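You operate a simulated robot arm through the tools that you are given. There is no shell and no other tool. Be economical: measure what you need, move in short steps, check, and stop when the job is done.

You are at the controls of a simulated two-armed robot. One attempt, no reset.

Task
Carry the grey gang mould off the vibrating plate and cover it with the long plate.
Fine: switch off and clamp lever to FREE first; the mould goes to the tank end of the table; stand the red marker on the long plate. Set down upright: what you pick out.

Only the result counts: the job must be done as asked and must still hold three seconds after the hand-in. Knocking over, shifting, dropping, spilling or breaking anything else fails it. Lids that push on must go on centred and level and be pressed home; caps that screw on are set level and turned clockwise until they are tight.

Robot
Two 6-joint arms with two-finger parallel grippers on one trunk, on a base that drives. Base frame: it is fixed to the floor where the robot stands at the start and does not move with it; the origin is under the middle of the robot, x ahead of it, y to its left, z up. Lengths are in mm, angles in rad, forces in N, time in s.
The left shoulder is at the start at [60, 187, 1122], the right one opposite. With the tool pointing down near the work surface each hand reaches from about 220 to 620 mm from the robot's upright axis, wherever it stands, measured 20 degrees to its own side. Places, roughly: clamp lever [500, 0, 900]; grey gang mould (26x11x6 cm) [600, 100, 900]; long plate (20x9x4 cm) [300, 300, 800]; tank end of the blue table [300, -400, 800]; vibrator switch [500, 200, 800]. Payload 1.57 kg a hand.
The TCP of each hand is the grasp point between the finger pads, 30 mm short of the fingertips. In the tool frame z runs along the fingers and y along their closing line. Largest opening 110 mm; finger width 24, thickness 12; the body of the gripper, 48 by 112 mm, starts 78 mm behind the TCP.
Orientation is that of the tool frame in the base frame, as a unit quaternion [w, x, y, z]. With the fingers straight down and closing along the base's y, the tool's x points along the base's -x, its y along +y and its z along -z.

Tools
- The arms move only by the tool servo_tool. It takes "left_increments", "right_increments" or both (then of equal length, played together; a hand with none holds still); each is text: rows parted by semicolons, each of 7 numbers parted by spaces: the gripper command, from -1 (shut) to 1 (fully open), values between in proportion, then the shift along the base's x, y, z in units of 300 mm (1.0 is 300 mm), then the turn, a rotation vector about the base's x, y, z in units of 90 degrees (1.0 is 90 degrees). In form: jaw dx dy dz ax ay az; .... A call has 1 to 20 rows; each row is the pose to reach, as a shift and turn from the pose commanded when the call began. A call with a number of a shift or a turn outside -1 to 1 is refused whole. Each row takes 0.2 s and may step no farther than 50 mm and 0.15 rad from the row before; otherwise, or with a gripper value out of range, the whole call is refused. Where a pose cannot be reached the arm comes as near as it can. A force on the tool above 40 N (or 10 N above the force at the start of the call, whichever is more), or a blocked arm, ends the call early, and 0.2 s more pass. Each finger travels about 153 mm/s and halts on what it meets, pressing with about 35 N; the grip force reading is that of the motor and also rises with nothing between the fingers. The clock runs only during rows and for 0.2 s after the last one: add rows that repeat a pose to give the fingers time. The reply holds the time, the measured pose of the TCP, the force on the tool along the base axes, the opening and the grip force, in the units named above and with some noise, with the torque about the TCP (base axes, N m) and any sound that the robot's microphone picked up, and new pictures: "show" is both (left out), scene, wrist or none (wrist: the cameras of the hands that moved).
- Cameras (640 x 400 px; columns grow to the right, rows downward): "scene" is now at [6.2, -15, 1654.4]; the picture's right is [-0.21, -0.98, 0.00], its down [-0.83, 0.18, -0.52] and it looks along [0.51, -0.11, -0.85] (base axes); focal length 268 px, centre (320, 200). "left" rides on the left gripper at [70, -16, -141] in its tool frame; the picture's right is [0.23, 0.97, 0.00], its down [-0.86, 0.20, -0.48] and it looks along [-0.47, 0.11, 0.88] (tool axes); focal length 222 px, centre (320, 200). "right" rides on the right gripper at [70, 16, -141] in its tool frame; the picture's right is [-0.23, 0.97, 0.00], its down [-0.86, -0.20, -0.48] and it looks along [-0.47, -0.11, 0.88] (tool axes); focal length 222 px, centre (320, 200). There is no depth. A picture from a camera that has moved, and an enlarged one, comes with that camera's place and axes in the base frame and with its lens.
- raise_lower(by): slides the trunk up (or, below 0, down) by that many mm; the arms and the scene camera ride with it, the base frame stays. It gives what a move gives, with no picture.
- roll_base(legs): drives the robot by 1 to 6 legs, each [ahead, left, turn to the left] in mm, mm and rad, along the robot's own axes; the way and the turn of a leg run together, so that a leg with both is an arc; at most 1500 mm and 3.142 rad a leg. The arms and the cameras ride along, it lands a little off, and it stops where it bumps. It gives what a move gives, and a new picture of the scene camera.
- turn_head(pan, tilt): turns the head with the scene camera to pan (to the left, within 1.501 rad either way) and tilt (down, from -0.506 to 1.204), counted from straight ahead of the robot. It gives what a move gives, and a new picture of the scene camera.
- inspect(camera, box): a new picture of the part [left, top, right, bottom] of that camera's present view, enlarged. It takes no simulated time.
- job_done(): hands the job in; it is judged then, once.

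Work in short steps. Places have to be worked out from the pictures, the camera data and where the tool is seen: move nearer, look again, correct. Check each grasp and each placing, and mend what went wrong. You have 120 turns and 260 pictures in all, those below and enlarged ones among them. Open the grippers and draw the arms clear of the work before you hand the job in, unless the task says otherwise; then end with one line.

The tools are called as name(argument=value, ...) on one line, values as JSON. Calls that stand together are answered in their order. servo_tool: Moves the arms, as the interface text tells. Its arguments: {"type":"object","properties":{"left_increments":{"type":"string"},"right_increments":{"type":"string"},"show":{"type":"string","enum":["both","scene","wrist","none"]}},"required":[]} The other tools are called the same way: raise_lower (by) slides the trunk up or down; roll_base (legs) drives the base; turn_head (pan, tilt) turns the head that bears the scene camera; inspect (camera, box) takes an enlarged picture of a part of a camera's view; job_done () hands the job in.

At the start:

```text
time: 0.0
left_ee_pos: [505.7, 247.0, 1194.4]
left_tcp_rot: [0.0, 0.0, 1.0, 0.0]
left_wrist_force: [-0.8, 0.0, -0.1]
left_moment: [-0.01, 0.02, -0.02]
left_grip_width: 110.2
left_gripper_force: 0.0
right_ee_pos: [479.2, -136.3, 1221.2]
right_tcp_rot: [0.0, 0.001, 1.0, -0.001]
right_wrist_force: [-1.1, 0.2, 0.2]
right_moment: [0.01, -0.01, -0.02]
right_grip_width: 109.9
right_gripper_force: 0.0
trunk travel left (down, up): [-750.0, 240.0]
robot x, y, heading: [-0.5, -0.5, 0.0]
head pan, tilt: [-0.215, 1.025]
```

scene: 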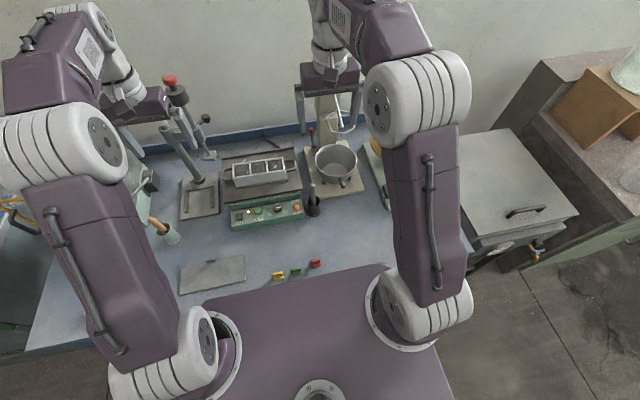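
right: 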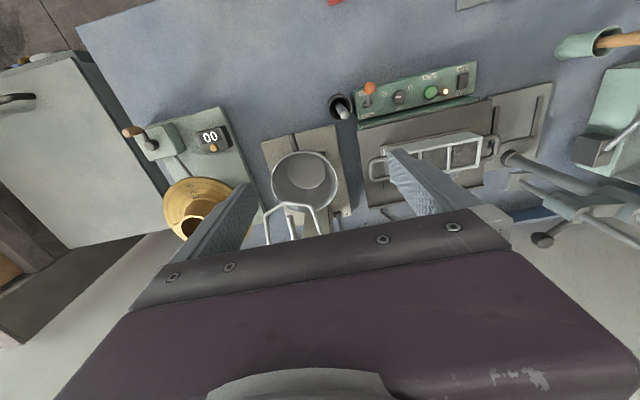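
left: 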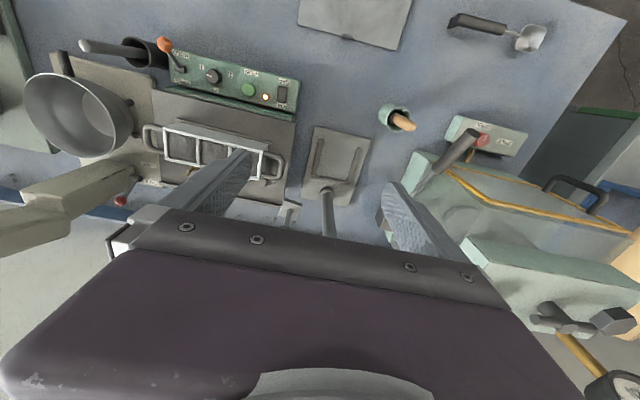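

I see the control panel, the mould on the vibrating plate, the long plate and three coloured blocks. I'll enlarge the key regions first.

inspect(camera="left", box=[120, 20, 320, 220])

inspect(camera="scene", box=[170, 120, 400, 300])

inspect(camera="right", box=[240, 40, 560, 240])

```text
2.00 times, centred on (220, 120) of left
camera zoom: at [434.9, 230.5, 1335.3], right [-0.23, 0.97, 0.0], down [0.86, 0.2, 0.48], along [0.47, 0.11, -0.88], focal length 444 px, centre (520, 360)
```

zoom: 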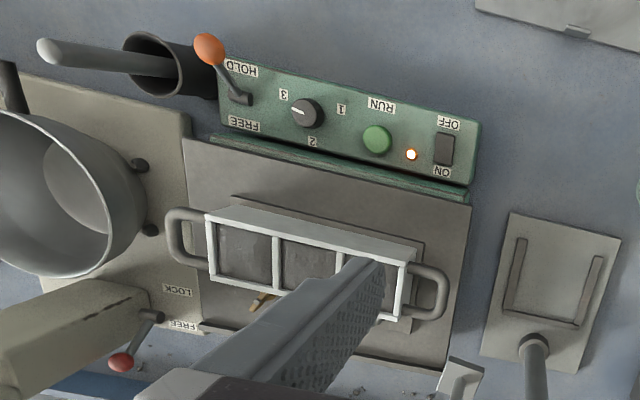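

```text
2.22 times, centred on (285, 210) of scene
camera zoom: at [6.2, -15.0, 1654.4], right [-0.21, -0.98, 0.0], down [-0.83, 0.18, -0.52], along [0.51, -0.11, -0.85], focal length 595 px, centre (398, 178)
```

zoom: 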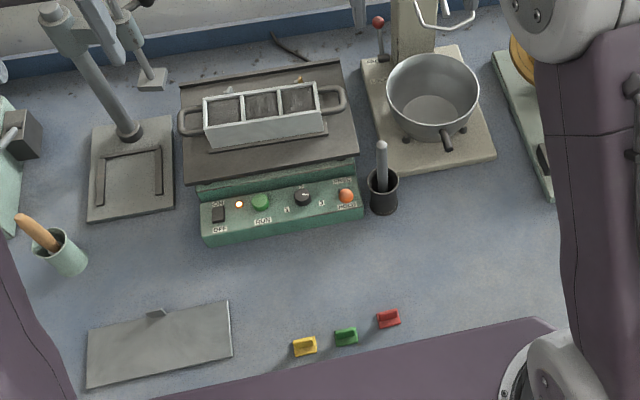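

```text
2.00 times, centred on (400, 140) of right
camera zoom: at [409.4, -121.1, 1361.2], right [0.23, 0.97, 0.0], down [0.86, -0.2, 0.48], along [0.47, -0.11, -0.88], focal length 444 px, centre (160, 320)
```

zoom: 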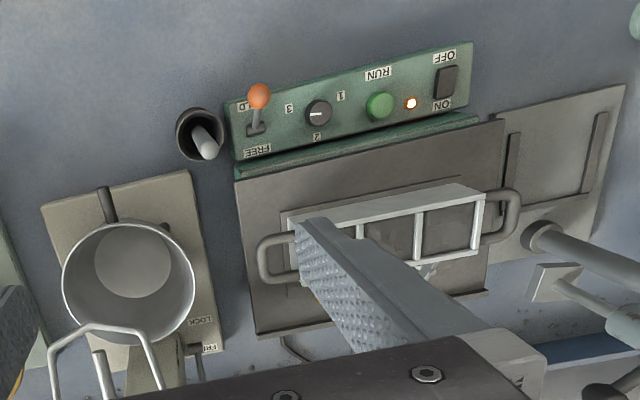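

The rocker is at about (477,163,852) with OFF on the robot side, and the light is on. The lever ball is at about (446,-34,885), leaning to HOLD, so FREE is the far side. I'm moving both hands closed above them.

servo_tool(left_increments="-1 -0.024 -0.047 -0.13 0 0 0; -1 -0.048 -0.093 -0.26 0 0 0; -1 -0.072 -0.14 -0.39 0 0 0; -1 -0.097 -0.187 -0.52 0 0 0; -1 -0.121 -0.233 -0.65 0 0 0; -1 -0.145 -0.28 -0.78 0 0 0", right_increments="-1 -0.044 0.056 -0.128 0 0 0; -1 -0.088 0.111 -0.257 0 0 0; -1 -0.132 0.167 -0.385 0 0 0; -1 -0.175 0.222 -0.513 0 0 0; -1 -0.22 0.278 -0.642 0 0 0; -1 -0.263 0.333 -0.77 0 0 0")

```text
time: 1.4
left_ee_pos: [461.4, 162.7, 957.9]
left_tcp_rot: [-0.001, -0.001, 1.0, 0.0]
left_wrist_force: [-0.4, 1.2, -0.7]
left_moment: [-0.04, 0.03, 0.0]
left_grip_width: 0.1
left_gripper_force: 21.2
right_ee_pos: [402.9, -34.6, 990.4]
right_tcp_rot: [-0.001, 0.0, 1.0, 0.0]
right_wrist_force: [-0.3, 0.6, 0.5]
right_moment: [-0.02, 0.0, -0.04]
right_grip_width: 0.0
right_gripper_force: 21.2
trunk travel left (down, up): [-750.0, 240.0]
robot x, y, heading: [0.3, 1.4, -0.001]
head pan, tilt: [-0.215, 1.025]
camera scene: at [7.8, -14.3, 1654.5], right [-0.21, -0.98, 0.0], down [-0.84, 0.18, -0.52], along [0.51, -0.11, -0.85], focal length 268 px, centre (320, 200)
camera right: at [332.8, -19.3, 1130.6], right [0.23, 0.97, 0.0], down [0.86, -0.2, 0.48], along [0.47, -0.11, -0.88], focal length 222 px, centre (320, 200)
camera left: at [390.3, 146.6, 1098.5], right [-0.23, 0.97, 0.0], down [0.86, 0.2, 0.48], along [0.47, 0.11, -0.88], focal length 222 px, centre (320, 200)
```

scene: 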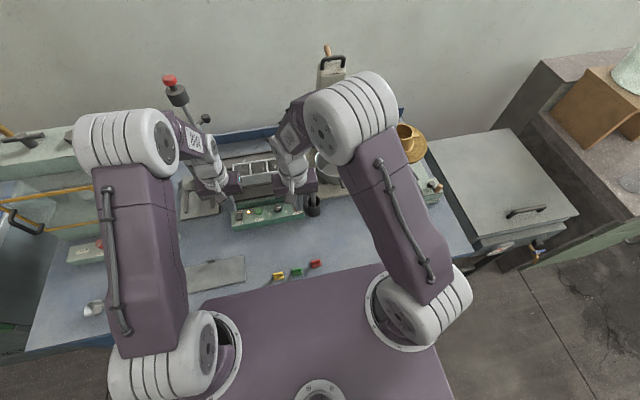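
right: 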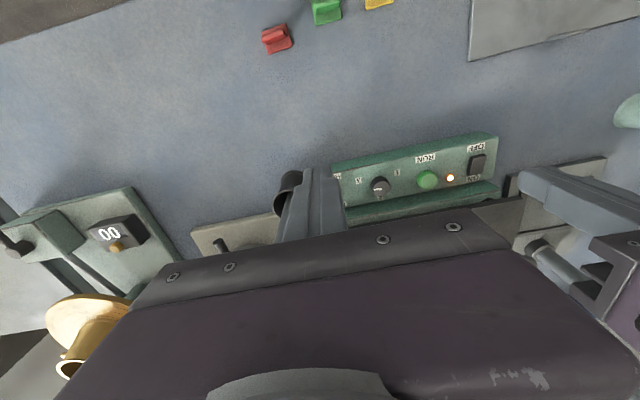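
left: 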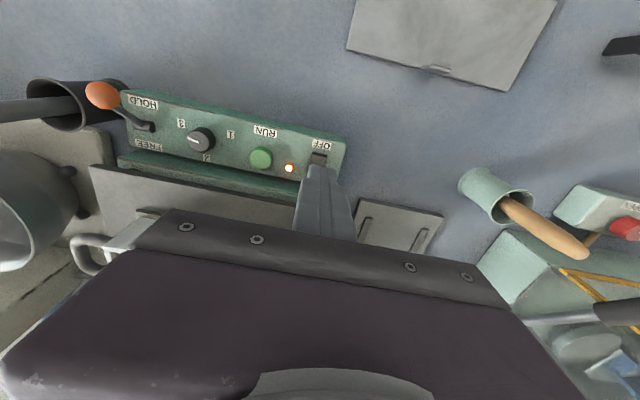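

The left fingers line up with the rocker in y. I lower them close to it and look again.

servo_tool(left_increments="-1 -0.01 0 -0.11 0 0 0; -1 -0.015 0 -0.21 0 0 0", show="none")

inspect(camera="left", box=[220, 80, 420, 240])

inspect(camera="right", box=[260, 120, 520, 280])

```text
time: 2.0
left_ee_pos: [457.6, 161.4, 896.1]
left_tcp_rot: [0.0, 0.001, 1.0, 0.001]
left_wrist_force: [-0.8, 0.1, 0.5]
left_moment: [-0.02, 0.04, 0.04]
left_grip_width: 0.2
left_gripper_force: 21.1
right_ee_pos: [402.3, -34.6, 990.7]
right_tcp_rot: [0.001, 0.0, 1.0, -0.001]
right_wrist_force: [1.1, -0.1, 0.4]
right_moment: [0.02, 0.02, 0.0]
right_grip_width: 0.0
right_gripper_force: 21.6
trunk travel left (down, up): [-750.0, 240.0]
robot x, y, heading: [3.8, 0.8, -0.001]
head pan, tilt: [-0.215, 1.025]
```

```text
2.50 times, centred on (320, 160) of left
camera zoom: at [387.7, 145.1, 1036.7], right [-0.23, 0.97, 0.0], down [0.86, 0.2, 0.48], along [0.47, 0.11, -0.88], focal length 555 px, centre (320, 300)
```

zoom: 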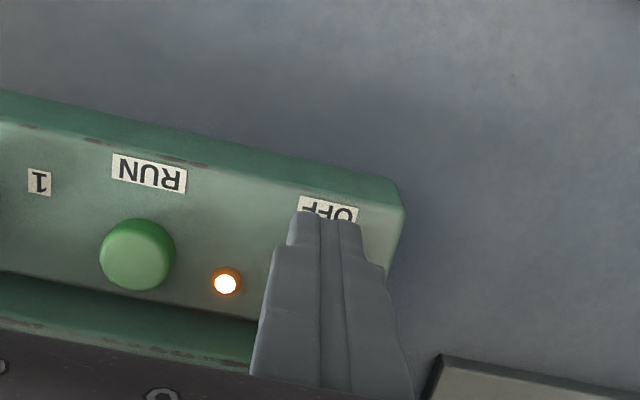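

```text
2.46 times, centred on (390, 200) of right
camera zoom: at [332.7, -19.8, 1131.0], right [0.23, 0.97, 0.0], down [0.86, -0.2, 0.48], along [0.47, -0.11, -0.88], focal length 547 px, centre (148, 200)
```

zoom: 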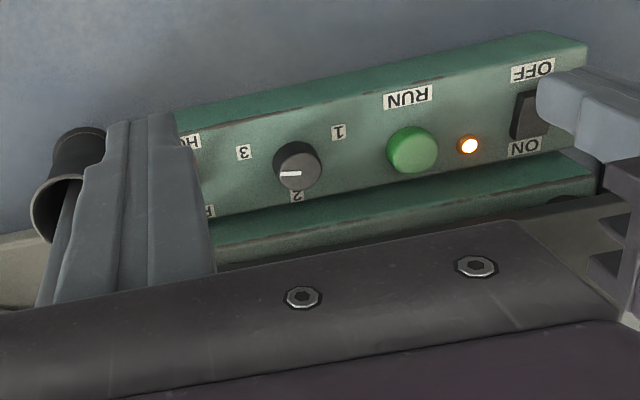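

Fingertips are at z≈866, just above the OFF end. I shift 8 mm forward and press down gently.

servo_tool(left_increments="-1 0.027 0 0 0 0 0; -1 0.027 0 -0.03 0 0 0; -1 0.027 0 -0.045 0 0 0; -1 0.027 0 -0.06 0 0 0; -1 0.027 0 -0.07 0 0 0; -1 0.027 0 -0.08 0 0 0", show="none")

inspect(camera="right", box=[260, 120, 520, 280])

```text
time: 3.4
left_ee_pos: [463.9, 163.1, 878.8]
left_tcp_rot: [0.005, 0.0, 1.0, 0.001]
left_wrist_force: [-12.0, 1.5, 31.0]
left_moment: [0.05, -0.02, 0.02]
left_grip_width: 0.0
left_gripper_force: 21.2
right_ee_pos: [398.3, -35.9, 993.3]
right_tcp_rot: [0.003, 0.0, 1.0, 0.001]
right_wrist_force: [0.2, 1.0, 0.5]
right_moment: [-0.02, 0.02, 0.0]
right_grip_width: 0.1
right_gripper_force: 21.2
trunk travel left (down, up): [-750.0, 240.0]
robot x, y, heading: [-0.8, -2.4, 0.004]
head pan, tilt: [-0.215, 1.025]
stopped in row 6 (left hand): the force on the tool passed its limit (the readings are from after the stop); the commanded pose is now the measured one
```

```text
2.46 times, centred on (390, 200) of right
camera zoom: at [327.4, -21.0, 1133.1], right [0.23, 0.97, 0.0], down [0.85, -0.2, 0.48], along [0.47, -0.11, -0.88], focal length 547 px, centre (148, 200)
```

zoom: 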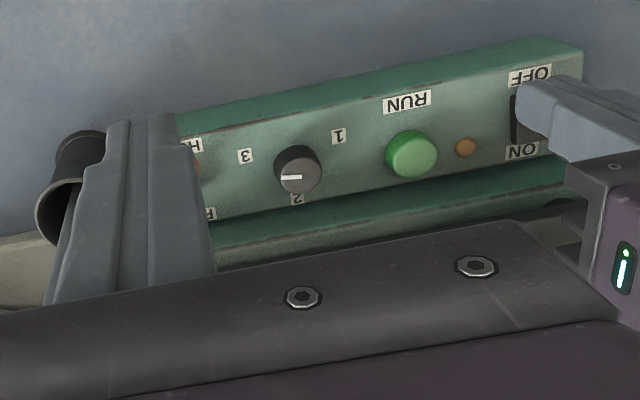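

The light is out, so the switch is off. I lift the left hand away and bring the right fingertips behind the lever ball.

servo_tool(left_increments="-1 0 0 0.1 0 0 0; -1 0 0.05 0.23 0 0 0; -1 -0.05 0.15 0.3 0 0 0; -1 -0.1 0.25 0.35 0 0 0; -1 -0.15 0.35 0.35 0 0 0", right_increments="-1 0.03 0.027 0 0 0 0; -1 0.033 0.027 -0.1 0 0 0; -1 0.033 0.027 -0.2 0 0 0; -1 0.033 0.027 -0.29 0 0 0; -1 0.033 0.027 -0.29 0 0 0", show="scene")

inspect(camera="right", box=[220, 120, 420, 260])

inspect(camera="left", box=[0, 0, 320, 200])

```text
time: 4.6
left_ee_pos: [425.3, 270.6, 983.1]
left_tcp_rot: [0.004, 0.001, 1.0, 0.0]
left_wrist_force: [1.0, 0.5, -0.3]
left_moment: [-0.02, -0.01, -0.01]
left_grip_width: 0.0
left_gripper_force: 21.7
right_ee_pos: [413.5, -27.1, 906.7]
right_tcp_rot: [0.0, 0.0, 1.0, 0.0]
right_wrist_force: [0.5, -0.6, 0.4]
right_moment: [-0.01, 0.03, -0.02]
right_grip_width: 0.1
right_gripper_force: 21.1
trunk travel left (down, up): [-750.0, 240.0]
robot x, y, heading: [-0.1, 3.0, 0.004]
head pan, tilt: [-0.215, 1.025]
camera scene: at [4.5, -13.8, 1654.5], right [-0.21, -0.98, 0.0], down [-0.83, 0.18, -0.52], along [0.51, -0.11, -0.85], focal length 268 px, centre (320, 200)
```

scene: 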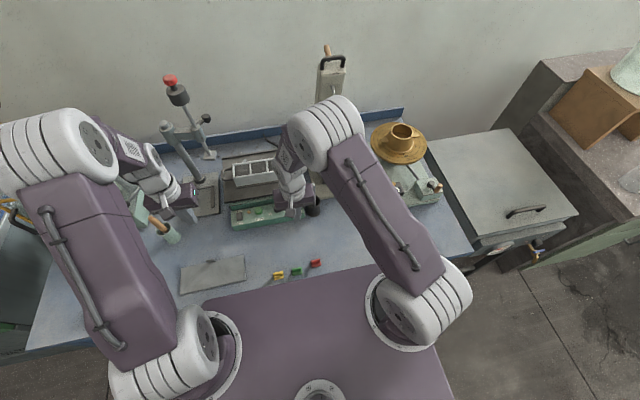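

```text
2.86 times, centred on (320, 190) of right
camera zoom: at [343.3, -11.7, 1047.0], right [0.23, 0.97, 0.0], down [0.85, -0.2, 0.48], along [0.47, -0.11, -0.88], focal length 635 px, centre (320, 229)
```

zoom: 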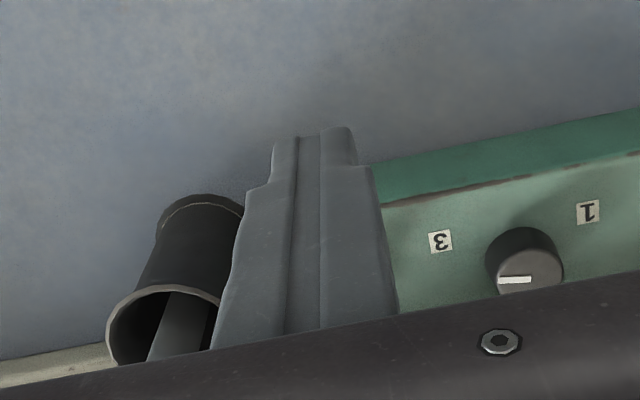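

```text
2.00 times, centred on (160, 100) of left
camera zoom: at [353.8, 254.9, 1123.8], right [-0.23, 0.97, 0.0], down [0.85, 0.2, 0.48], along [0.47, 0.11, -0.88], focal length 444 px, centre (640, 400)
```

zoom: 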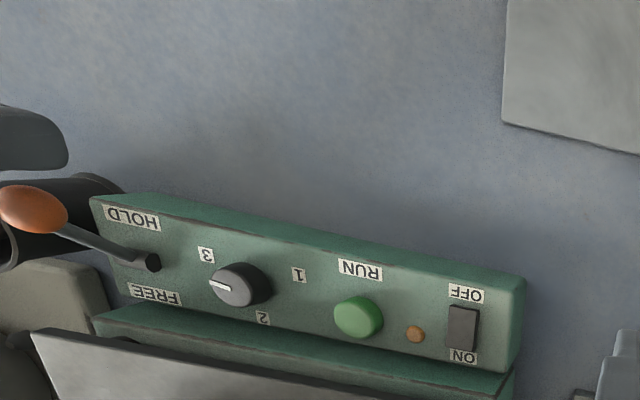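

The fingertips are behind the ball and the left camera can see both. I push the lever forward in small rows.

servo_tool(right_increments="-1 0.04 0 0 0 0 0; -1 0.08 0 0 0 0 0; -1 0.12 0 0 0 0 0; -1 0.16 0 0 0 0 0; -1 0.2 0 0 0 0 0; -1 0.23 0 0 0 0 0; -1 0.26 0 0 0 0 0", show="none")

inspect(camera="left", box=[0, 0, 320, 200])

```text
time: 6.2
left_ee_pos: [421.6, 272.0, 984.5]
left_tcp_rot: [0.005, 0.0, 1.0, -0.001]
left_wrist_force: [-0.8, 0.2, -0.2]
left_moment: [0.0, -0.04, 0.0]
left_grip_width: 0.0
left_gripper_force: 21.2
right_ee_pos: [484.7, -26.0, 904.7]
right_tcp_rot: [-0.001, -0.001, 1.0, -0.001]
right_wrist_force: [-15.6, 4.7, 0.6]
right_moment: [0.08, 0.44, -0.02]
right_grip_width: 0.0
right_gripper_force: 21.4
trunk travel left (down, up): [-750.0, 240.0]
robot x, y, heading: [-1.7, -0.6, -0.0]
head pan, tilt: [-0.215, 1.025]
```

```text
2.00 times, centred on (160, 100) of left
camera zoom: at [350.6, 255.0, 1124.6], right [-0.23, 0.97, 0.0], down [0.85, 0.2, 0.49], along [0.47, 0.11, -0.87], focal length 444 px, centre (640, 400)
```

zoom: 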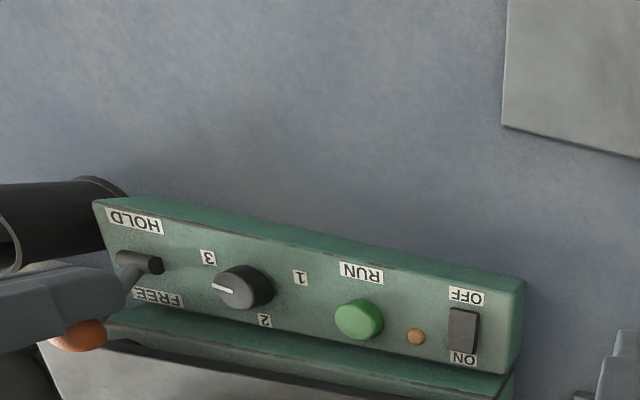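

The lever is over the top toward FREE. I push a bit more to seat it, then back off and look.

servo_tool(right_increments="-1 0.03 0 0 0 0 0; -1 0.05 0 0 0 0 0; -1 0.06 0 0 0 0 0; -1 0.06 0 0 0 0 0", show="none")

servo_tool(right_increments="-1 -0.1 0 0 0 0 0; -1 -0.2 0 0.05 0 0 0; -1 -0.25 0 0.2 0 0 0; -1 -0.25 -0.15 0.3 0 0 0; -1 -0.25 -0.3 0.4 0 0 0", show="scene")

inspect(camera="left", box=[0, 0, 320, 200])

```text
time: 6.6
left_ee_pos: [423.2, 270.6, 985.6]
left_tcp_rot: [0.004, 0.001, 1.0, 0.0]
left_wrist_force: [0.9, 0.4, 0.0]
left_moment: [0.0, 0.03, 0.0]
left_grip_width: 0.0
left_gripper_force: 21.3
right_ee_pos: [486.1, -25.3, 903.0]
right_tcp_rot: [-0.01, 0.0, 1.0, -0.002]
right_wrist_force: [-20.9, 3.6, 28.1]
right_moment: [-0.07, 0.4, -0.08]
right_grip_width: 0.0
right_gripper_force: 21.4
trunk travel left (down, up): [-750.0, 240.0]
robot x, y, heading: [0.2, 2.3, -0.003]
head pan, tilt: [-0.215, 1.025]
stopped in row 2 (right hand): the force on the tool passed its limit (the readings are from after the stop); the commanded pose is now the measured one
```

```text
refused: row 4 steps farther than a row can; nothing moved
```

```text
2.00 times, centred on (160, 100) of left
camera zoom: at [350.2, 254.2, 1125.4], right [-0.23, 0.97, 0.0], down [0.85, 0.2, 0.49], along [0.47, 0.11, -0.87], focal length 444 px, centre (640, 400)
```

zoom: 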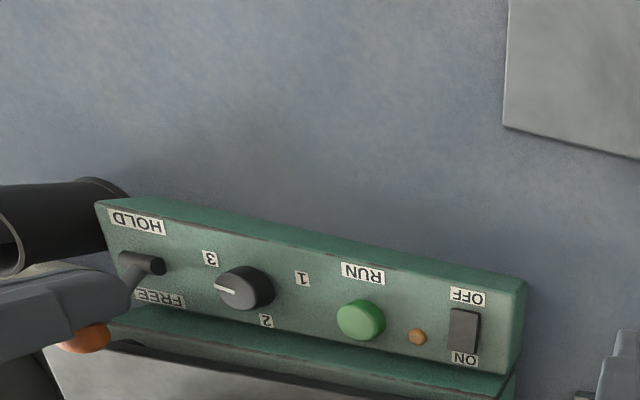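

The force stop shows the lever is at its end. I withdraw backward and up.

servo_tool(right_increments="-1 -0.1 0 0 0 0 0; -1 -0.2 0 0.05 0 0 0; -1 -0.25 0 0.18 0 0 0; -1 -0.25 -0.12 0.26 0 0 0; -1 -0.25 -0.25 0.34 0 0 0", show="scene")

inspect(camera="left", box=[0, 0, 320, 200])

```text
time: 7.8
left_ee_pos: [425.3, 268.9, 983.1]
left_tcp_rot: [0.004, 0.0, 1.0, 0.001]
left_wrist_force: [-0.4, 0.4, 0.2]
left_moment: [0.03, -0.03, 0.0]
left_grip_width: 0.1
left_gripper_force: 21.2
right_ee_pos: [415.8, -100.5, 1005.0]
right_tcp_rot: [-0.009, 0.0, 1.0, -0.002]
right_wrist_force: [-0.9, -1.0, 0.0]
right_moment: [0.07, -0.05, 0.01]
right_grip_width: 0.1
right_gripper_force: 21.1
trunk travel left (down, up): [-750.0, 240.0]
robot x, y, heading: [-1.4, 1.6, -0.002]
head pan, tilt: [-0.215, 1.025]
camera scene: at [4.2, -16.9, 1654.4], right [-0.21, -0.98, 0.0], down [-0.83, 0.18, -0.52], along [0.51, -0.11, -0.85], focal length 268 px, centre (320, 200)
```

scene: 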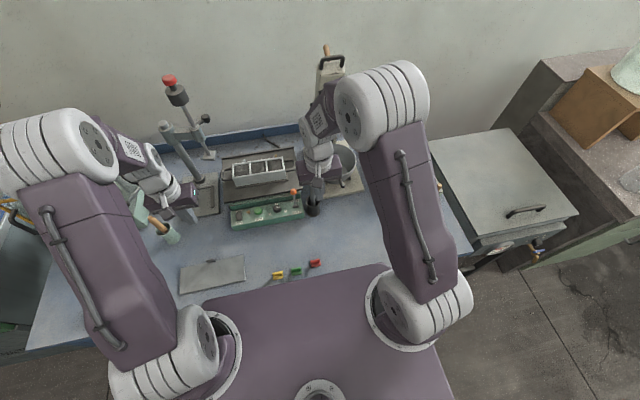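

```text
2.00 times, centred on (160, 100) of left
camera zoom: at [353.6, 252.6, 1124.1], right [-0.23, 0.97, 0.0], down [0.85, 0.2, 0.48], along [0.47, 0.11, -0.88], focal length 444 px, centre (640, 400)
```

zoom: 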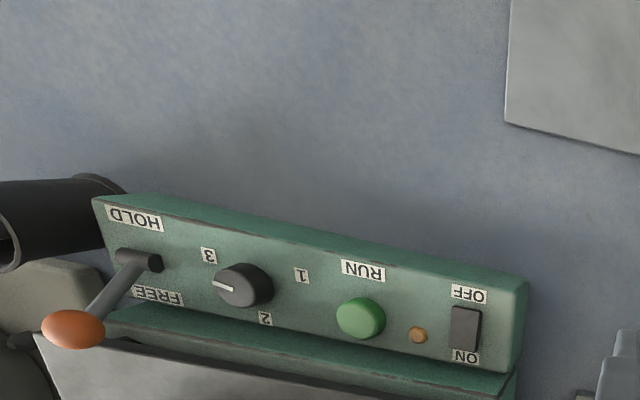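

The lever now points to FREE, with the ball near (509,-34,887). Next I examine the mould, the plate and the tank end closely.

inspect(camera="scene", box=[210, 140, 320, 210])

inspect(camera="scene", box=[170, 240, 340, 310])

inspect(camera="scene", box=[360, 100, 600, 270])

```text
5.71 times, centred on (265, 175) of scene
camera zoom: at [4.2, -16.9, 1654.4], right [-0.21, -0.98, 0.0], down [-0.83, 0.18, -0.52], along [0.51, -0.11, -0.85], focal length 1530 px, centre (634, 343)
```

zoom: 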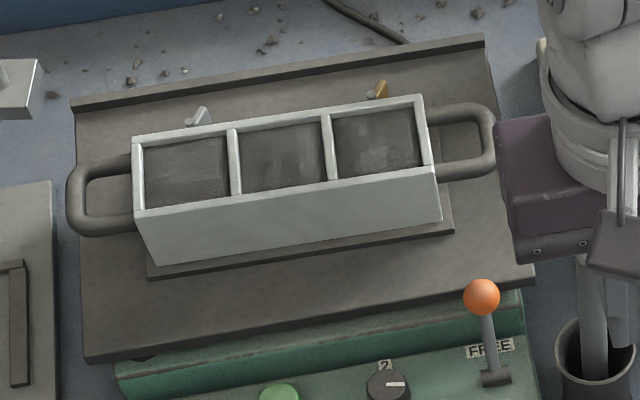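

```text
3.76 times, centred on (255, 275) of scene
camera zoom: at [4.2, -16.9, 1654.4], right [-0.21, -0.98, 0.0], down [-0.83, 0.18, -0.52], along [0.51, -0.11, -0.85], focal length 1008 px, centre (565, -82)
```

zoom: 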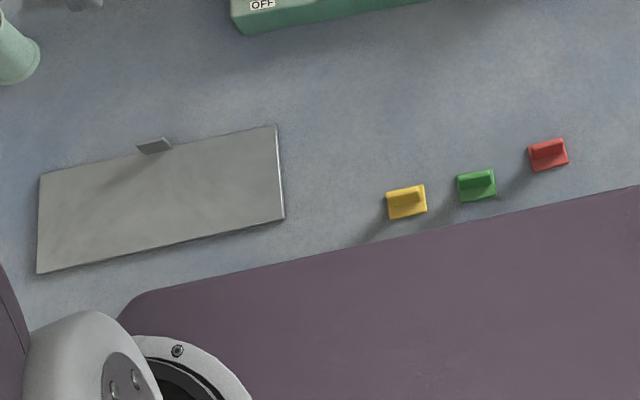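

```text
2.35 times, centred on (480, 185) of scene
camera zoom: at [4.2, -16.9, 1654.4], right [-0.21, -0.98, 0.0], down [-0.83, 0.18, -0.52], along [0.51, -0.11, -0.85], focal length 630 px, centre (-56, 235)
```

zoom: 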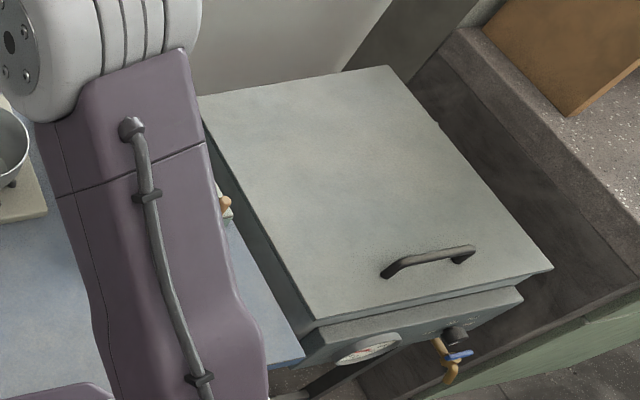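

The mould body spans about x 578–643, y −22…156 with its top at z≈924, and it has horizontal loop handles at both ends. I move both hands high over the handles to look closer.

servo_tool(left_increments="-0.5 0 0 0.13 0 0 0; -0.5 0.1 -0.06 0.2 0 0 0; -0.5 0.2 -0.12 0.26 0 0 0; -0.5 0.3 -0.18 0.27 0 0 0; -0.5 0.38 -0.22 0.27 0 0 0; -0.5 0.45 -0.263 0.27 0 0 0", right_increments="-0.5 0 0 0.13 0 0 0; -0.5 0.1 0.04 0.2 0 0 0; -0.5 0.2 0.08 0.2 0 0 0; -0.5 0.3 0.12 0.2 0 0 0; -0.5 0.4 0.16 0.2 0 0 0; -0.5 0.48 0.167 0.2 0 0 0")

```text
time: 9.2
left_ee_pos: [564.5, 193.4, 1063.2]
left_tcp_rot: [0.001, 0.0, 1.0, 0.0]
left_wrist_force: [1.1, 0.2, 0.3]
left_moment: [-0.02, 0.03, -0.02]
left_grip_width: 27.6
left_gripper_force: 0.0
right_ee_pos: [563.4, -51.4, 1063.1]
right_tcp_rot: [-0.012, -0.001, 1.0, -0.003]
right_wrist_force: [-0.7, 0.3, -0.2]
right_moment: [-0.02, 0.04, -0.01]
right_grip_width: 27.3
right_gripper_force: 0.1
trunk travel left (down, up): [-750.0, 240.0]
robot x, y, heading: [-5.2, 0.3, 0.0]
head pan, tilt: [-0.215, 1.025]
camera scene: at [9.0, -15.3, 1654.5], right [-0.21, -0.98, 0.0], down [-0.84, 0.18, -0.52], along [0.51, -0.11, -0.86], focal length 268 px, centre (320, 200)
camera right: at [496.4, -35.5, 1205.1], right [0.23, 0.97, -0.01], down [0.87, -0.2, 0.46], along [0.45, -0.11, -0.89], focal length 222 px, centre (320, 200)
camera left: at [493.2, 177.9, 1204.5], right [-0.23, 0.97, 0.0], down [0.85, 0.2, 0.48], along [0.47, 0.11, -0.88], focal length 222 px, centre (320, 200)
```

scene: 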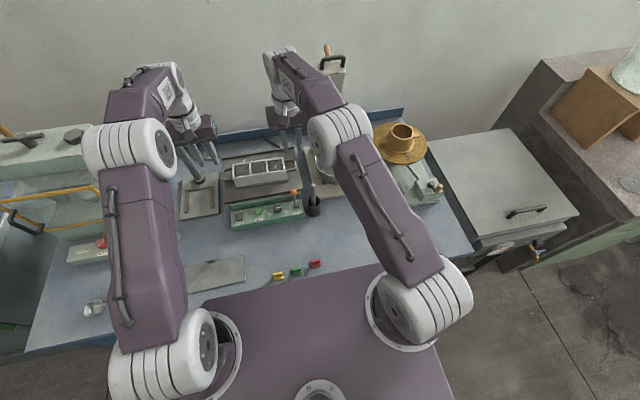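
right: 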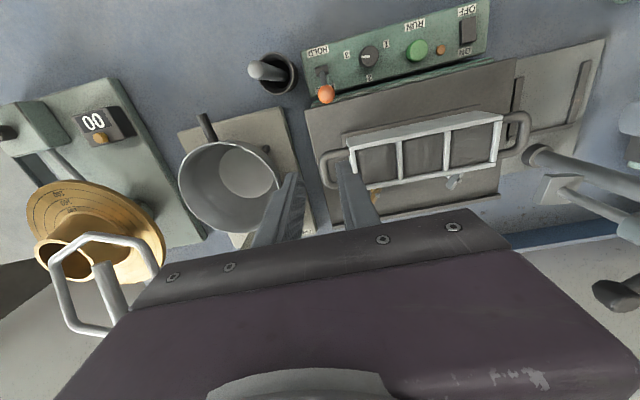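
left: 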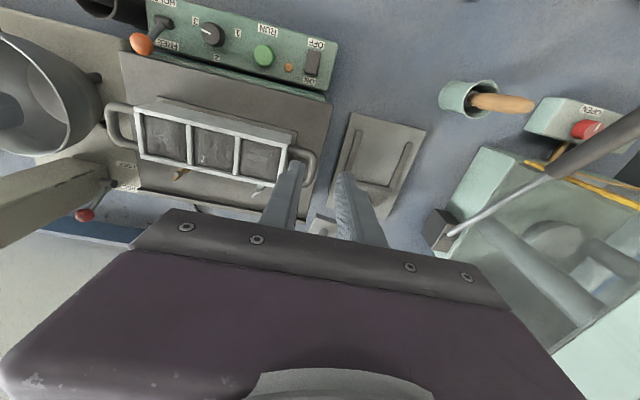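

Enlarging the handles in both wrist views to fix their positions.

inspect(camera="left", box=[90, 80, 330, 230])

inspect(camera="right", box=[300, 80, 560, 240])

inspect(camera="scene", box=[210, 140, 330, 215])

```text
2.67 times, centred on (210, 155) of left
camera zoom: at [493.2, 177.9, 1204.5], right [-0.23, 0.97, 0.0], down [0.85, 0.2, 0.48], along [0.47, 0.11, -0.88], focal length 592 px, centre (613, 320)
```

zoom: 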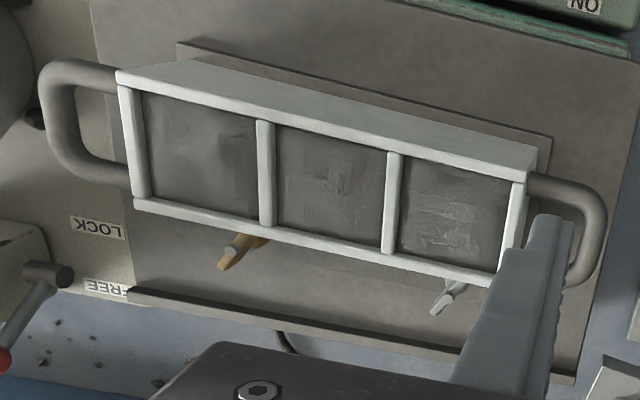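

```text
2.46 times, centred on (430, 160) of right
camera zoom: at [496.4, -35.5, 1205.1], right [0.23, 0.97, -0.01], down [0.87, -0.2, 0.46], along [0.45, -0.11, -0.89], focal length 547 px, centre (49, 298)
```

zoom: 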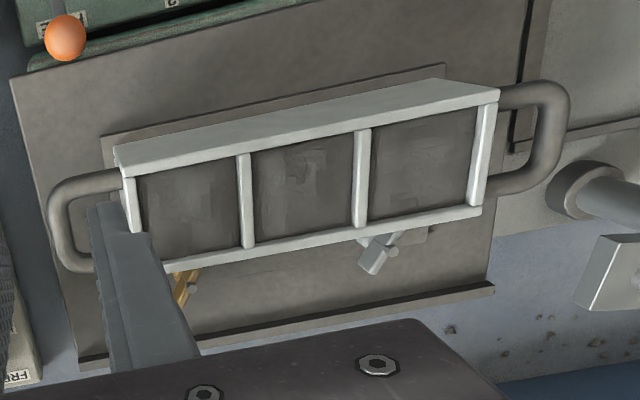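

```text
5.33 times, centred on (270, 178) of scene
camera zoom: at [9.0, -15.3, 1654.5], right [-0.21, -0.98, 0.0], down [-0.84, 0.18, -0.52], along [0.51, -0.11, -0.86], focal length 1428 px, centre (587, 320)
```

zoom: 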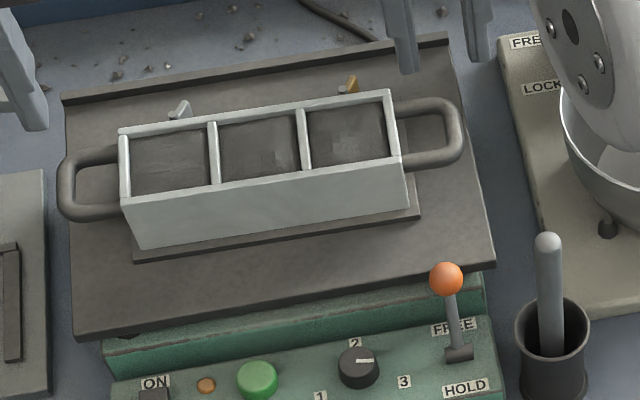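

The handle bars are at y≈192 and y≈−56, x≈608, z≈910. I come to just above the handles and check the alignment, correcting the right hand's slight tilt.

servo_tool(left_increments="-0.5 0.07 0 -0.1 0 0 0; -0.5 0.143 -0.005 -0.2 0 0 0; -0.5 0.143 -0.005 -0.3 0 0 0; -0.5 0.143 -0.005 -0.343 0 0 0; -0.5 0.143 -0.005 -0.343 0 0 0", right_increments="-0.5 0.07 0 -0.1 0 -0.015 0; -0.5 0.147 -0.015 -0.2 0 -0.015 0; -0.5 0.147 -0.015 -0.3 0 -0.015 0; -0.5 0.147 -0.015 -0.343 0 -0.015 0; -0.5 0.147 -0.015 -0.343 0 -0.015 0", show="none")

inspect(camera="left", box=[170, 80, 410, 230])

inspect(camera="right", box=[230, 80, 470, 230])

inspect(camera="scene", box=[200, 110, 340, 210])

```text
time: 10.4
left_ee_pos: [599.5, 190.4, 962.8]
left_tcp_rot: [0.005, 0.0, 1.0, 0.001]
left_wrist_force: [-0.7, -0.3, -0.9]
left_moment: [-0.01, -0.01, -0.02]
left_grip_width: 27.3
left_gripper_force: 0.0
left hand out of reach, approached as far as the arm can: row 2, 3, 4, 5
right_ee_pos: [584.8, -60.1, 962.2]
right_tcp_rot: [0.007, 0.0, 1.0, -0.002]
right_wrist_force: [5.6, -0.7, 14.3]
right_moment: [0.26, -0.07, -0.05]
right_grip_width: 27.5
right_gripper_force: 0.1
right hand out of reach, approached as far as the arm can: row 2, 3, 4, 5
trunk travel left (down, up): [-750.0, 240.0]
robot x, y, heading: [0.9, -2.7, 0.001]
head pan, tilt: [-0.215, 1.025]
```

```text
2.67 times, centred on (290, 155) of left
camera zoom: at [527.5, 175.1, 1103.5], right [-0.23, 0.97, 0.0], down [0.85, 0.2, 0.49], along [0.47, 0.11, -0.87], focal length 592 px, centre (400, 320)
```

zoom: 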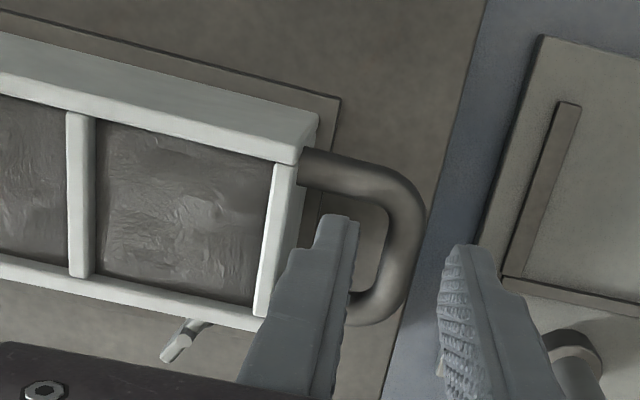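

```text
2.67 times, centred on (350, 155) of right
camera zoom: at [514.8, -44.3, 1102.0], right [0.23, 0.97, 0.0], down [0.85, -0.2, 0.49], along [0.48, -0.11, -0.87], focal length 592 px, centre (240, 320)
```

zoom: 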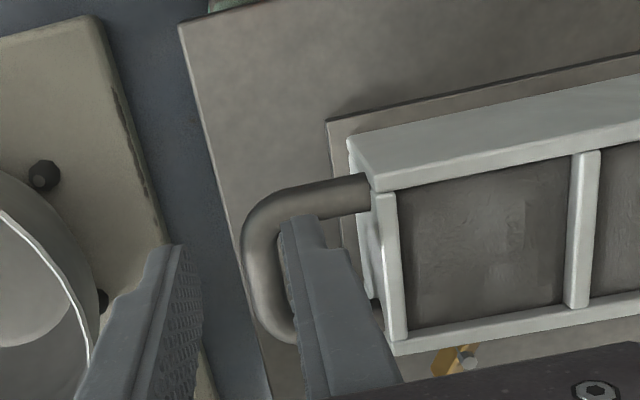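

```text
4.00 times, centred on (270, 160) of scene
camera zoom: at [2.0, -14.8, 1654.8], right [-0.21, -0.98, 0.0], down [-0.83, 0.18, -0.52], along [0.51, -0.11, -0.85], focal length 1071 px, centre (520, 360)
```

zoom: 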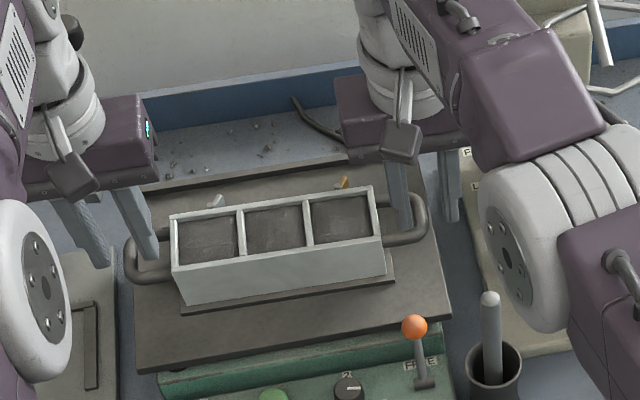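

Both hands are at the edge of their reach and the right hand feels some contact. I lift both a little and then roll the base forward 45 mm for more reach.

servo_tool(left_increments="-0.5 -0.05 0 0.1 0 0 0; -0.5 -0.1 0 0.2 0 0 0", right_increments="-0.5 -0.05 0.01 0.1 0 0 0; -0.5 -0.1 0.01 0.2 0 0 0", show="none")

roll_base(legs=[[45, 0, 0]])

```text
time: 11.0
left_ee_pos: [568.0, 189.3, 1022.3]
left_tcp_rot: [0.004, 0.0, 1.0, 0.0]
left_wrist_force: [-0.6, -0.6, -0.2]
left_moment: [0.03, -0.03, 0.0]
left_grip_width: 27.5
left_gripper_force: 0.1
right_ee_pos: [574.8, -52.8, 1030.8]
right_tcp_rot: [0.002, 0.001, 1.0, -0.002]
right_wrist_force: [0.0, 0.3, 0.2]
right_moment: [0.01, -0.06, 0.0]
right_grip_width: 27.6
right_gripper_force: 0.1
right hand out of reach, approached as far as the arm can: row 1, 2
trunk travel left (down, up): [-750.0, 240.0]
robot x, y, heading: [3.3, -0.2, 0.002]
head pan, tilt: [-0.215, 1.025]
```

```text
time: 11.9
left_ee_pos: [610.5, 189.2, 1024.2]
left_tcp_rot: [0.006, 0.001, 1.0, 0.0]
left_wrist_force: [-0.5, -0.5, 0.3]
left_moment: [0.02, -0.04, -0.02]
left_grip_width: 27.7
left_gripper_force: 0.1
right_ee_pos: [618.3, -52.1, 1032.1]
right_tcp_rot: [0.003, 0.0, 1.0, -0.003]
right_wrist_force: [-0.4, -1.3, 0.7]
right_moment: [-0.02, -0.05, 0.04]
right_grip_width: 27.6
right_gripper_force: 0.0
trunk travel left (down, up): [-750.0, 240.0]
robot x, y, heading: [46.2, -0.7, 0.001]
head pan, tilt: [-0.215, 1.025]
camera scene: at [43.5, -15.0, 1654.5], right [-0.21, -0.98, 0.0], down [-0.83, 0.18, -0.52], along [0.51, -0.11, -0.85], focal length 268 px, centre (320, 200)
```

scene: 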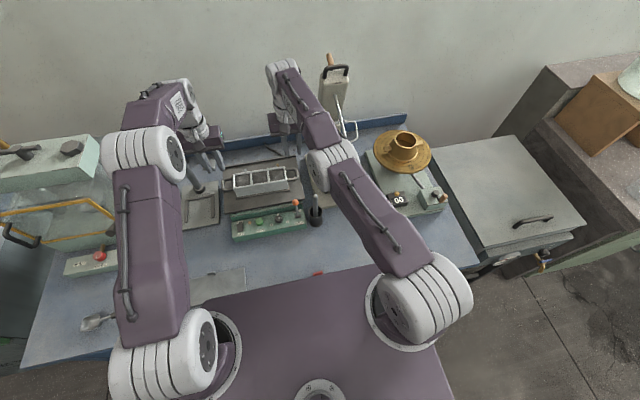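

The base moved with no bump. I roll 30 mm more for margin and view the handles from the wrists again.

roll_base(legs=[[30, 0, 0]])

servo_tool(left_increments="-0.5 -0.07 0.003 0 0 0 0; -0.5 -0.11 0.003 0 0 0 0; -0.5 -0.11 0.003 -0.1 0 0 0; -0.5 -0.11 0.003 -0.167 0 0 0; -0.5 -0.11 0.003 -0.167 0 0 0", right_increments="-0.5 -0.07 -0.007 0 0 0 0; -0.5 -0.134 -0.01 0 0 0 0; -0.5 -0.134 -0.01 -0.1 0 0 0; -0.5 -0.134 -0.01 -0.19 0 0 0; -0.5 -0.134 -0.01 -0.19 0 0 0", show="none")

inspect(camera="left", box=[170, 80, 410, 230])

inspect(camera="right", box=[230, 80, 470, 230])

```text
time: 12.8
left_ee_pos: [632.1, 185.4, 1019.8]
left_tcp_rot: [-0.007, 0.0, 1.0, 0.0]
left_wrist_force: [-2.3, -1.8, -1.2]
left_moment: [0.11, -0.3, 0.01]
left_grip_width: 27.6
left_gripper_force: 0.0
right_ee_pos: [646.7, -52.3, 1031.5]
right_tcp_rot: [0.003, 0.0, 1.0, -0.003]
right_wrist_force: [1.4, 0.5, -0.1]
right_moment: [0.02, -0.03, 0.0]
right_grip_width: 27.4
right_gripper_force: 0.0
trunk travel left (down, up): [-750.0, 240.0]
robot x, y, heading: [72.0, -5.6, 0.0]
head pan, tilt: [-0.215, 1.025]
stopped in leg 1: the force on the tool passed its limit (the readings are from after the stop); the commanded pose is now the measured one
camera scene: at [71.0, -16.4, 1654.4], right [-0.21, -0.98, 0.0], down [-0.83, 0.18, -0.52], along [0.51, -0.11, -0.85], focal length 268 px, centre (320, 200)
```

scene: 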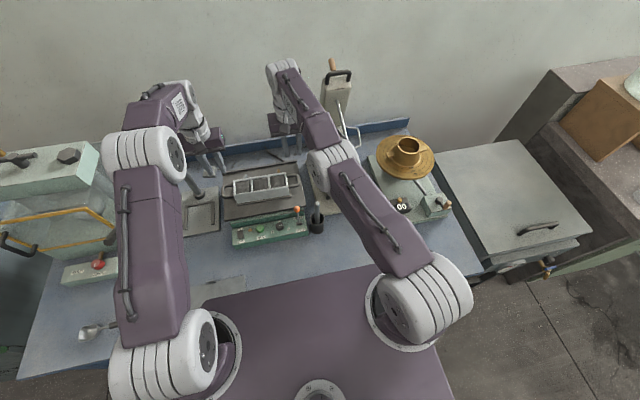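

```text
time: 14.0
left_ee_pos: [601.4, 189.9, 970.9]
left_tcp_rot: [-0.007, -0.001, 1.0, -0.001]
left_wrist_force: [-0.6, -0.5, 0.3]
left_moment: [-0.01, -0.02, 0.02]
left_grip_width: 27.7
left_gripper_force: 0.1
right_ee_pos: [647.9, -43.6, 973.9]
right_tcp_rot: [0.001, -0.001, 1.0, -0.002]
right_wrist_force: [-0.2, -1.0, -0.5]
right_moment: [-0.02, -0.04, -0.01]
right_grip_width: 27.3
right_gripper_force: 0.1
right hand out of reach, approached as far as the arm can: row 1, 2, 3, 4, 5
trunk travel left (down, up): [-750.0, 240.0]
robot x, y, heading: [71.3, -0.4, 0.001]
head pan, tilt: [-0.215, 1.025]
```

```text
2.67 times, centred on (290, 155) of left
camera zoom: at [533.6, 174.2, 1110.9], right [-0.23, 0.97, 0.0], down [0.86, 0.2, 0.47], along [0.45, 0.11, -0.88], focal length 592 px, centre (400, 320)
```

zoom: 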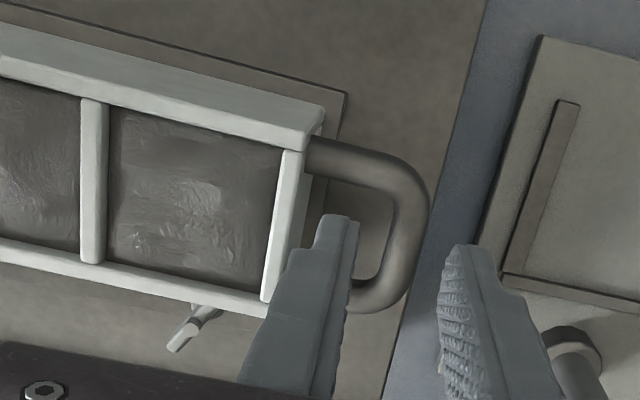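

```text
2.67 times, centred on (350, 155) of right
camera zoom: at [578.5, -28.3, 1114.9], right [0.23, 0.97, 0.0], down [0.85, -0.2, 0.48], along [0.47, -0.11, -0.88], focal length 592 px, centre (240, 320)
```

zoom: 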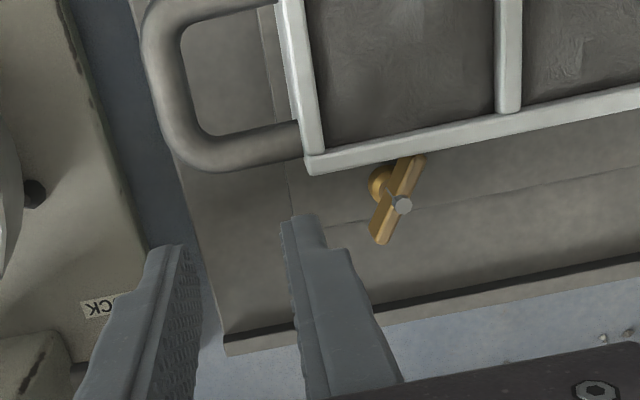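

The left arm brushed something during the roll, and the right hand's solution looks stuck. I lift and retract the right hand to free it, then check the post near the left arm.

servo_tool(right_increments="-0.5 0 0 0.15 0 0 0; -0.5 -0.1 -0.03 0.25 0 0 0; -0.5 -0.2 -0.06 0.3 0 0 0; -0.5 -0.3 -0.1 0.3 0 0 0; -0.5 -0.4 -0.12 0.3 0 0 0", show="scene")

inspect(camera="scene", box=[120, 90, 300, 220])

```text
time: 15.2
left_ee_pos: [603.5, 191.3, 968.6]
left_tcp_rot: [-0.006, -0.001, 1.0, -0.001]
left_wrist_force: [0.0, 0.8, -0.5]
left_moment: [-0.02, 0.0, 0.0]
left_grip_width: 27.5
left_gripper_force: 0.2
right_ee_pos: [642.7, -47.8, 1064.5]
right_tcp_rot: [0.0, 0.0, 1.0, -0.003]
right_wrist_force: [-0.5, 0.4, -0.5]
right_moment: [-0.01, -0.04, 0.01]
right_grip_width: 27.7
right_gripper_force: 0.0
right hand out of reach, approached as far as the arm can: row 2, 3, 4, 5
trunk travel left (down, up): [-750.0, 240.0]
robot x, y, heading: [67.7, 1.5, 0.003]
head pan, tilt: [-0.215, 1.025]
camera scene: at [75.8, -15.0, 1654.4], right [-0.21, -0.98, 0.0], down [-0.83, 0.18, -0.52], along [0.51, -0.11, -0.85], focal length 268 px, centre (320, 200)
```

scene: 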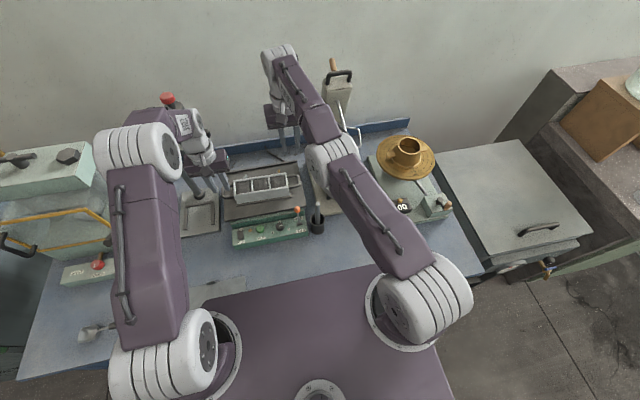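

```text
3.08 times, centred on (210, 155) of scene
camera zoom: at [75.8, -15.0, 1654.4], right [-0.21, -0.98, 0.0], down [-0.83, 0.18, -0.52], along [0.51, -0.11, -0.85], focal length 824 px, centre (658, 338)
```

zoom: 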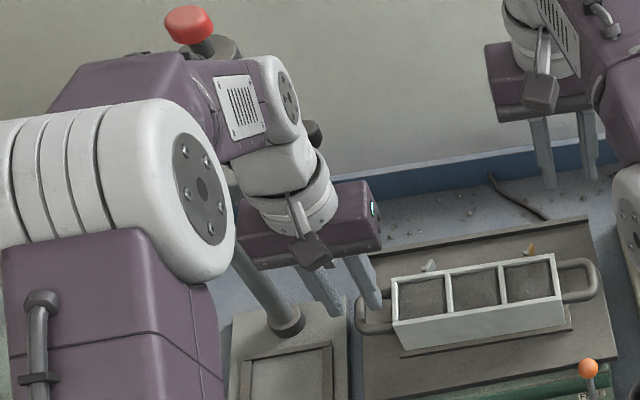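

The right arm is nearly straight and won't retract. I test a small move of the right hand alone: sideways and back, fine rows.

servo_tool(right_increments="-0.5 -0.02 -0.05 0 0 0 0; -0.5 -0.04 -0.1 0 0 0 0; -0.5 -0.06 -0.15 0 0 0 0; -0.5 -0.08 -0.2 0 0 0 0; -0.5 -0.1 -0.2 0 0 0 0; -0.5 -0.12 -0.2 0 0 0 0; -0.5 -0.15 -0.2 0 0 0 0", show="none")

```text
time: 16.8
left_ee_pos: [603.2, 190.2, 969.9]
left_tcp_rot: [-0.007, 0.0, 1.0, -0.002]
left_wrist_force: [0.0, -0.5, 1.0]
left_moment: [0.0, 0.01, -0.01]
left_grip_width: 27.6
left_gripper_force: 0.1
right_ee_pos: [650.7, -87.7, 1074.0]
right_tcp_rot: [0.001, 0.001, 1.0, -0.002]
right_wrist_force: [0.5, 0.0, 0.1]
right_moment: [0.02, 0.03, -0.03]
right_grip_width: 27.6
right_gripper_force: 0.1
right hand out of reach, approached as far as the arm can: row 1, 2, 3, 4, 5, 6, 7
trunk travel left (down, up): [-750.0, 240.0]
robot x, y, heading: [71.9, 2.6, -0.002]
head pan, tilt: [-0.215, 1.025]
```

The hand slides around at constant radius, so the arm seems locked straight. I try going well up and back so the shoulder joint must swing.

servo_tool(right_increments="-0.5 0 0 0.15 0 0 0; -0.5 -0.03 0 0.3 0 0 0; -0.5 -0.1 0 0.44 0 0 0; -0.5 -0.2 0 0.56 0 0 0; -0.5 -0.3 0 0.66 0 0 0; -0.5 -0.42 0 0.7 0 0 0; -0.5 -0.55 0 0.7 0 0 0; -0.5 -0.68 0 0.7 0 0 0", show="scene")

```text
time: 18.6
left_ee_pos: [600.8, 190.8, 970.5]
left_tcp_rot: [-0.006, 0.0, 1.0, -0.001]
left_wrist_force: [-1.0, -0.4, 0.6]
left_moment: [-0.04, -0.02, -0.04]
left_grip_width: 27.5
left_gripper_force: 0.1
right_ee_pos: [440.0, -83.4, 1285.8]
right_tcp_rot: [0.004, 0.0, 1.0, -0.003]
right_wrist_force: [-0.9, 0.2, 0.3]
right_moment: [0.02, 0.0, 0.0]
right_grip_width: 27.6
right_gripper_force: 0.0
right hand out of reach, approached as far as the arm can: row 1, 2, 3
trunk travel left (down, up): [-750.0, 240.0]
robot x, y, heading: [69.7, -0.8, 0.0]
head pan, tilt: [-0.215, 1.025]
camera scene: at [72.1, -15.2, 1654.4], right [-0.21, -0.98, 0.0], down [-0.83, 0.18, -0.52], along [0.51, -0.11, -0.85], focal length 268 px, centre (320, 200)
```

scene: 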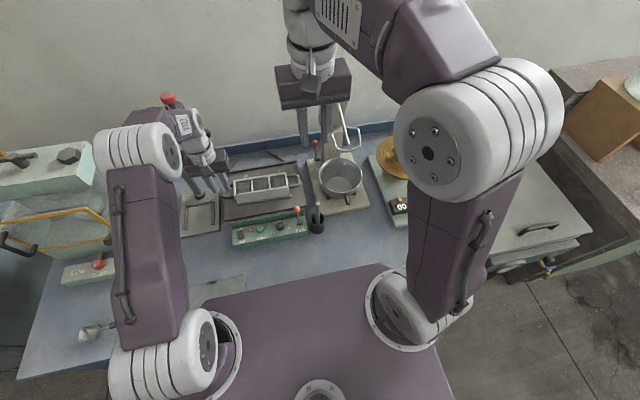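

The right arm is free again. I bring it down over its handle along a bent-arm path.

servo_tool(right_increments="-0.5 0.03 0.01 -0.13 0 0 0; -0.5 0.07 0.03 -0.27 0 0 0; -0.5 0.11 0.05 -0.41 0 0 0; -0.5 0.16 0.07 -0.55 0 0 0; -0.5 0.23 0.09 -0.67 0 0 0; -0.5 0.31 0.09 -0.79 0 0 0; -0.5 0.4 0.09 -0.88 0 0 0; -0.5 0.5 0.09 -0.97 0 0 0; -0.5 0.553 0.09 -1.0 0 0 0; -0.5 0.553 0.09 -1.0 0 0 0", show="none")

inspect(camera="right", box=[230, 80, 470, 230])

```text
time: 20.8
left_ee_pos: [602.4, 191.0, 969.0]
left_tcp_rot: [-0.007, -0.001, 1.0, -0.001]
left_wrist_force: [0.6, 0.5, -0.1]
left_moment: [0.0, 0.0, 0.02]
left_grip_width: 27.6
left_gripper_force: 0.0
right_ee_pos: [609.9, -59.5, 983.5]
right_tcp_rot: [0.002, 0.0, 1.0, -0.003]
right_wrist_force: [-0.3, 0.4, 0.1]
right_moment: [-0.02, 0.01, 0.01]
right_grip_width: 27.5
right_gripper_force: 0.0
trunk travel left (down, up): [-750.0, 240.0]
robot x, y, heading: [69.4, 3.5, -0.003]
head pan, tilt: [-0.215, 1.025]
```

```text
2.67 times, centred on (350, 155) of right
camera zoom: at [540.4, -42.6, 1123.7], right [0.23, 0.97, 0.0], down [0.85, -0.2, 0.48], along [0.47, -0.11, -0.88], focal length 592 px, centre (240, 320)
```

zoom: 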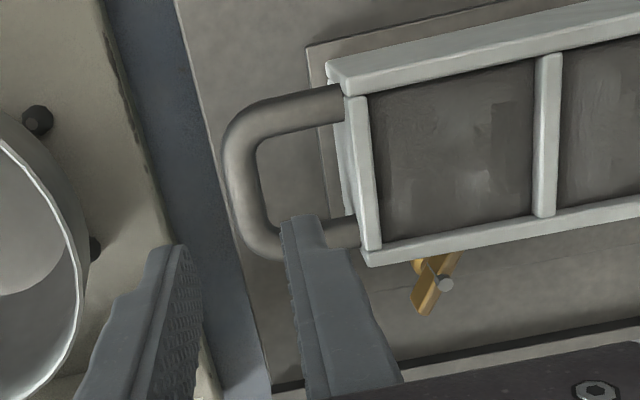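

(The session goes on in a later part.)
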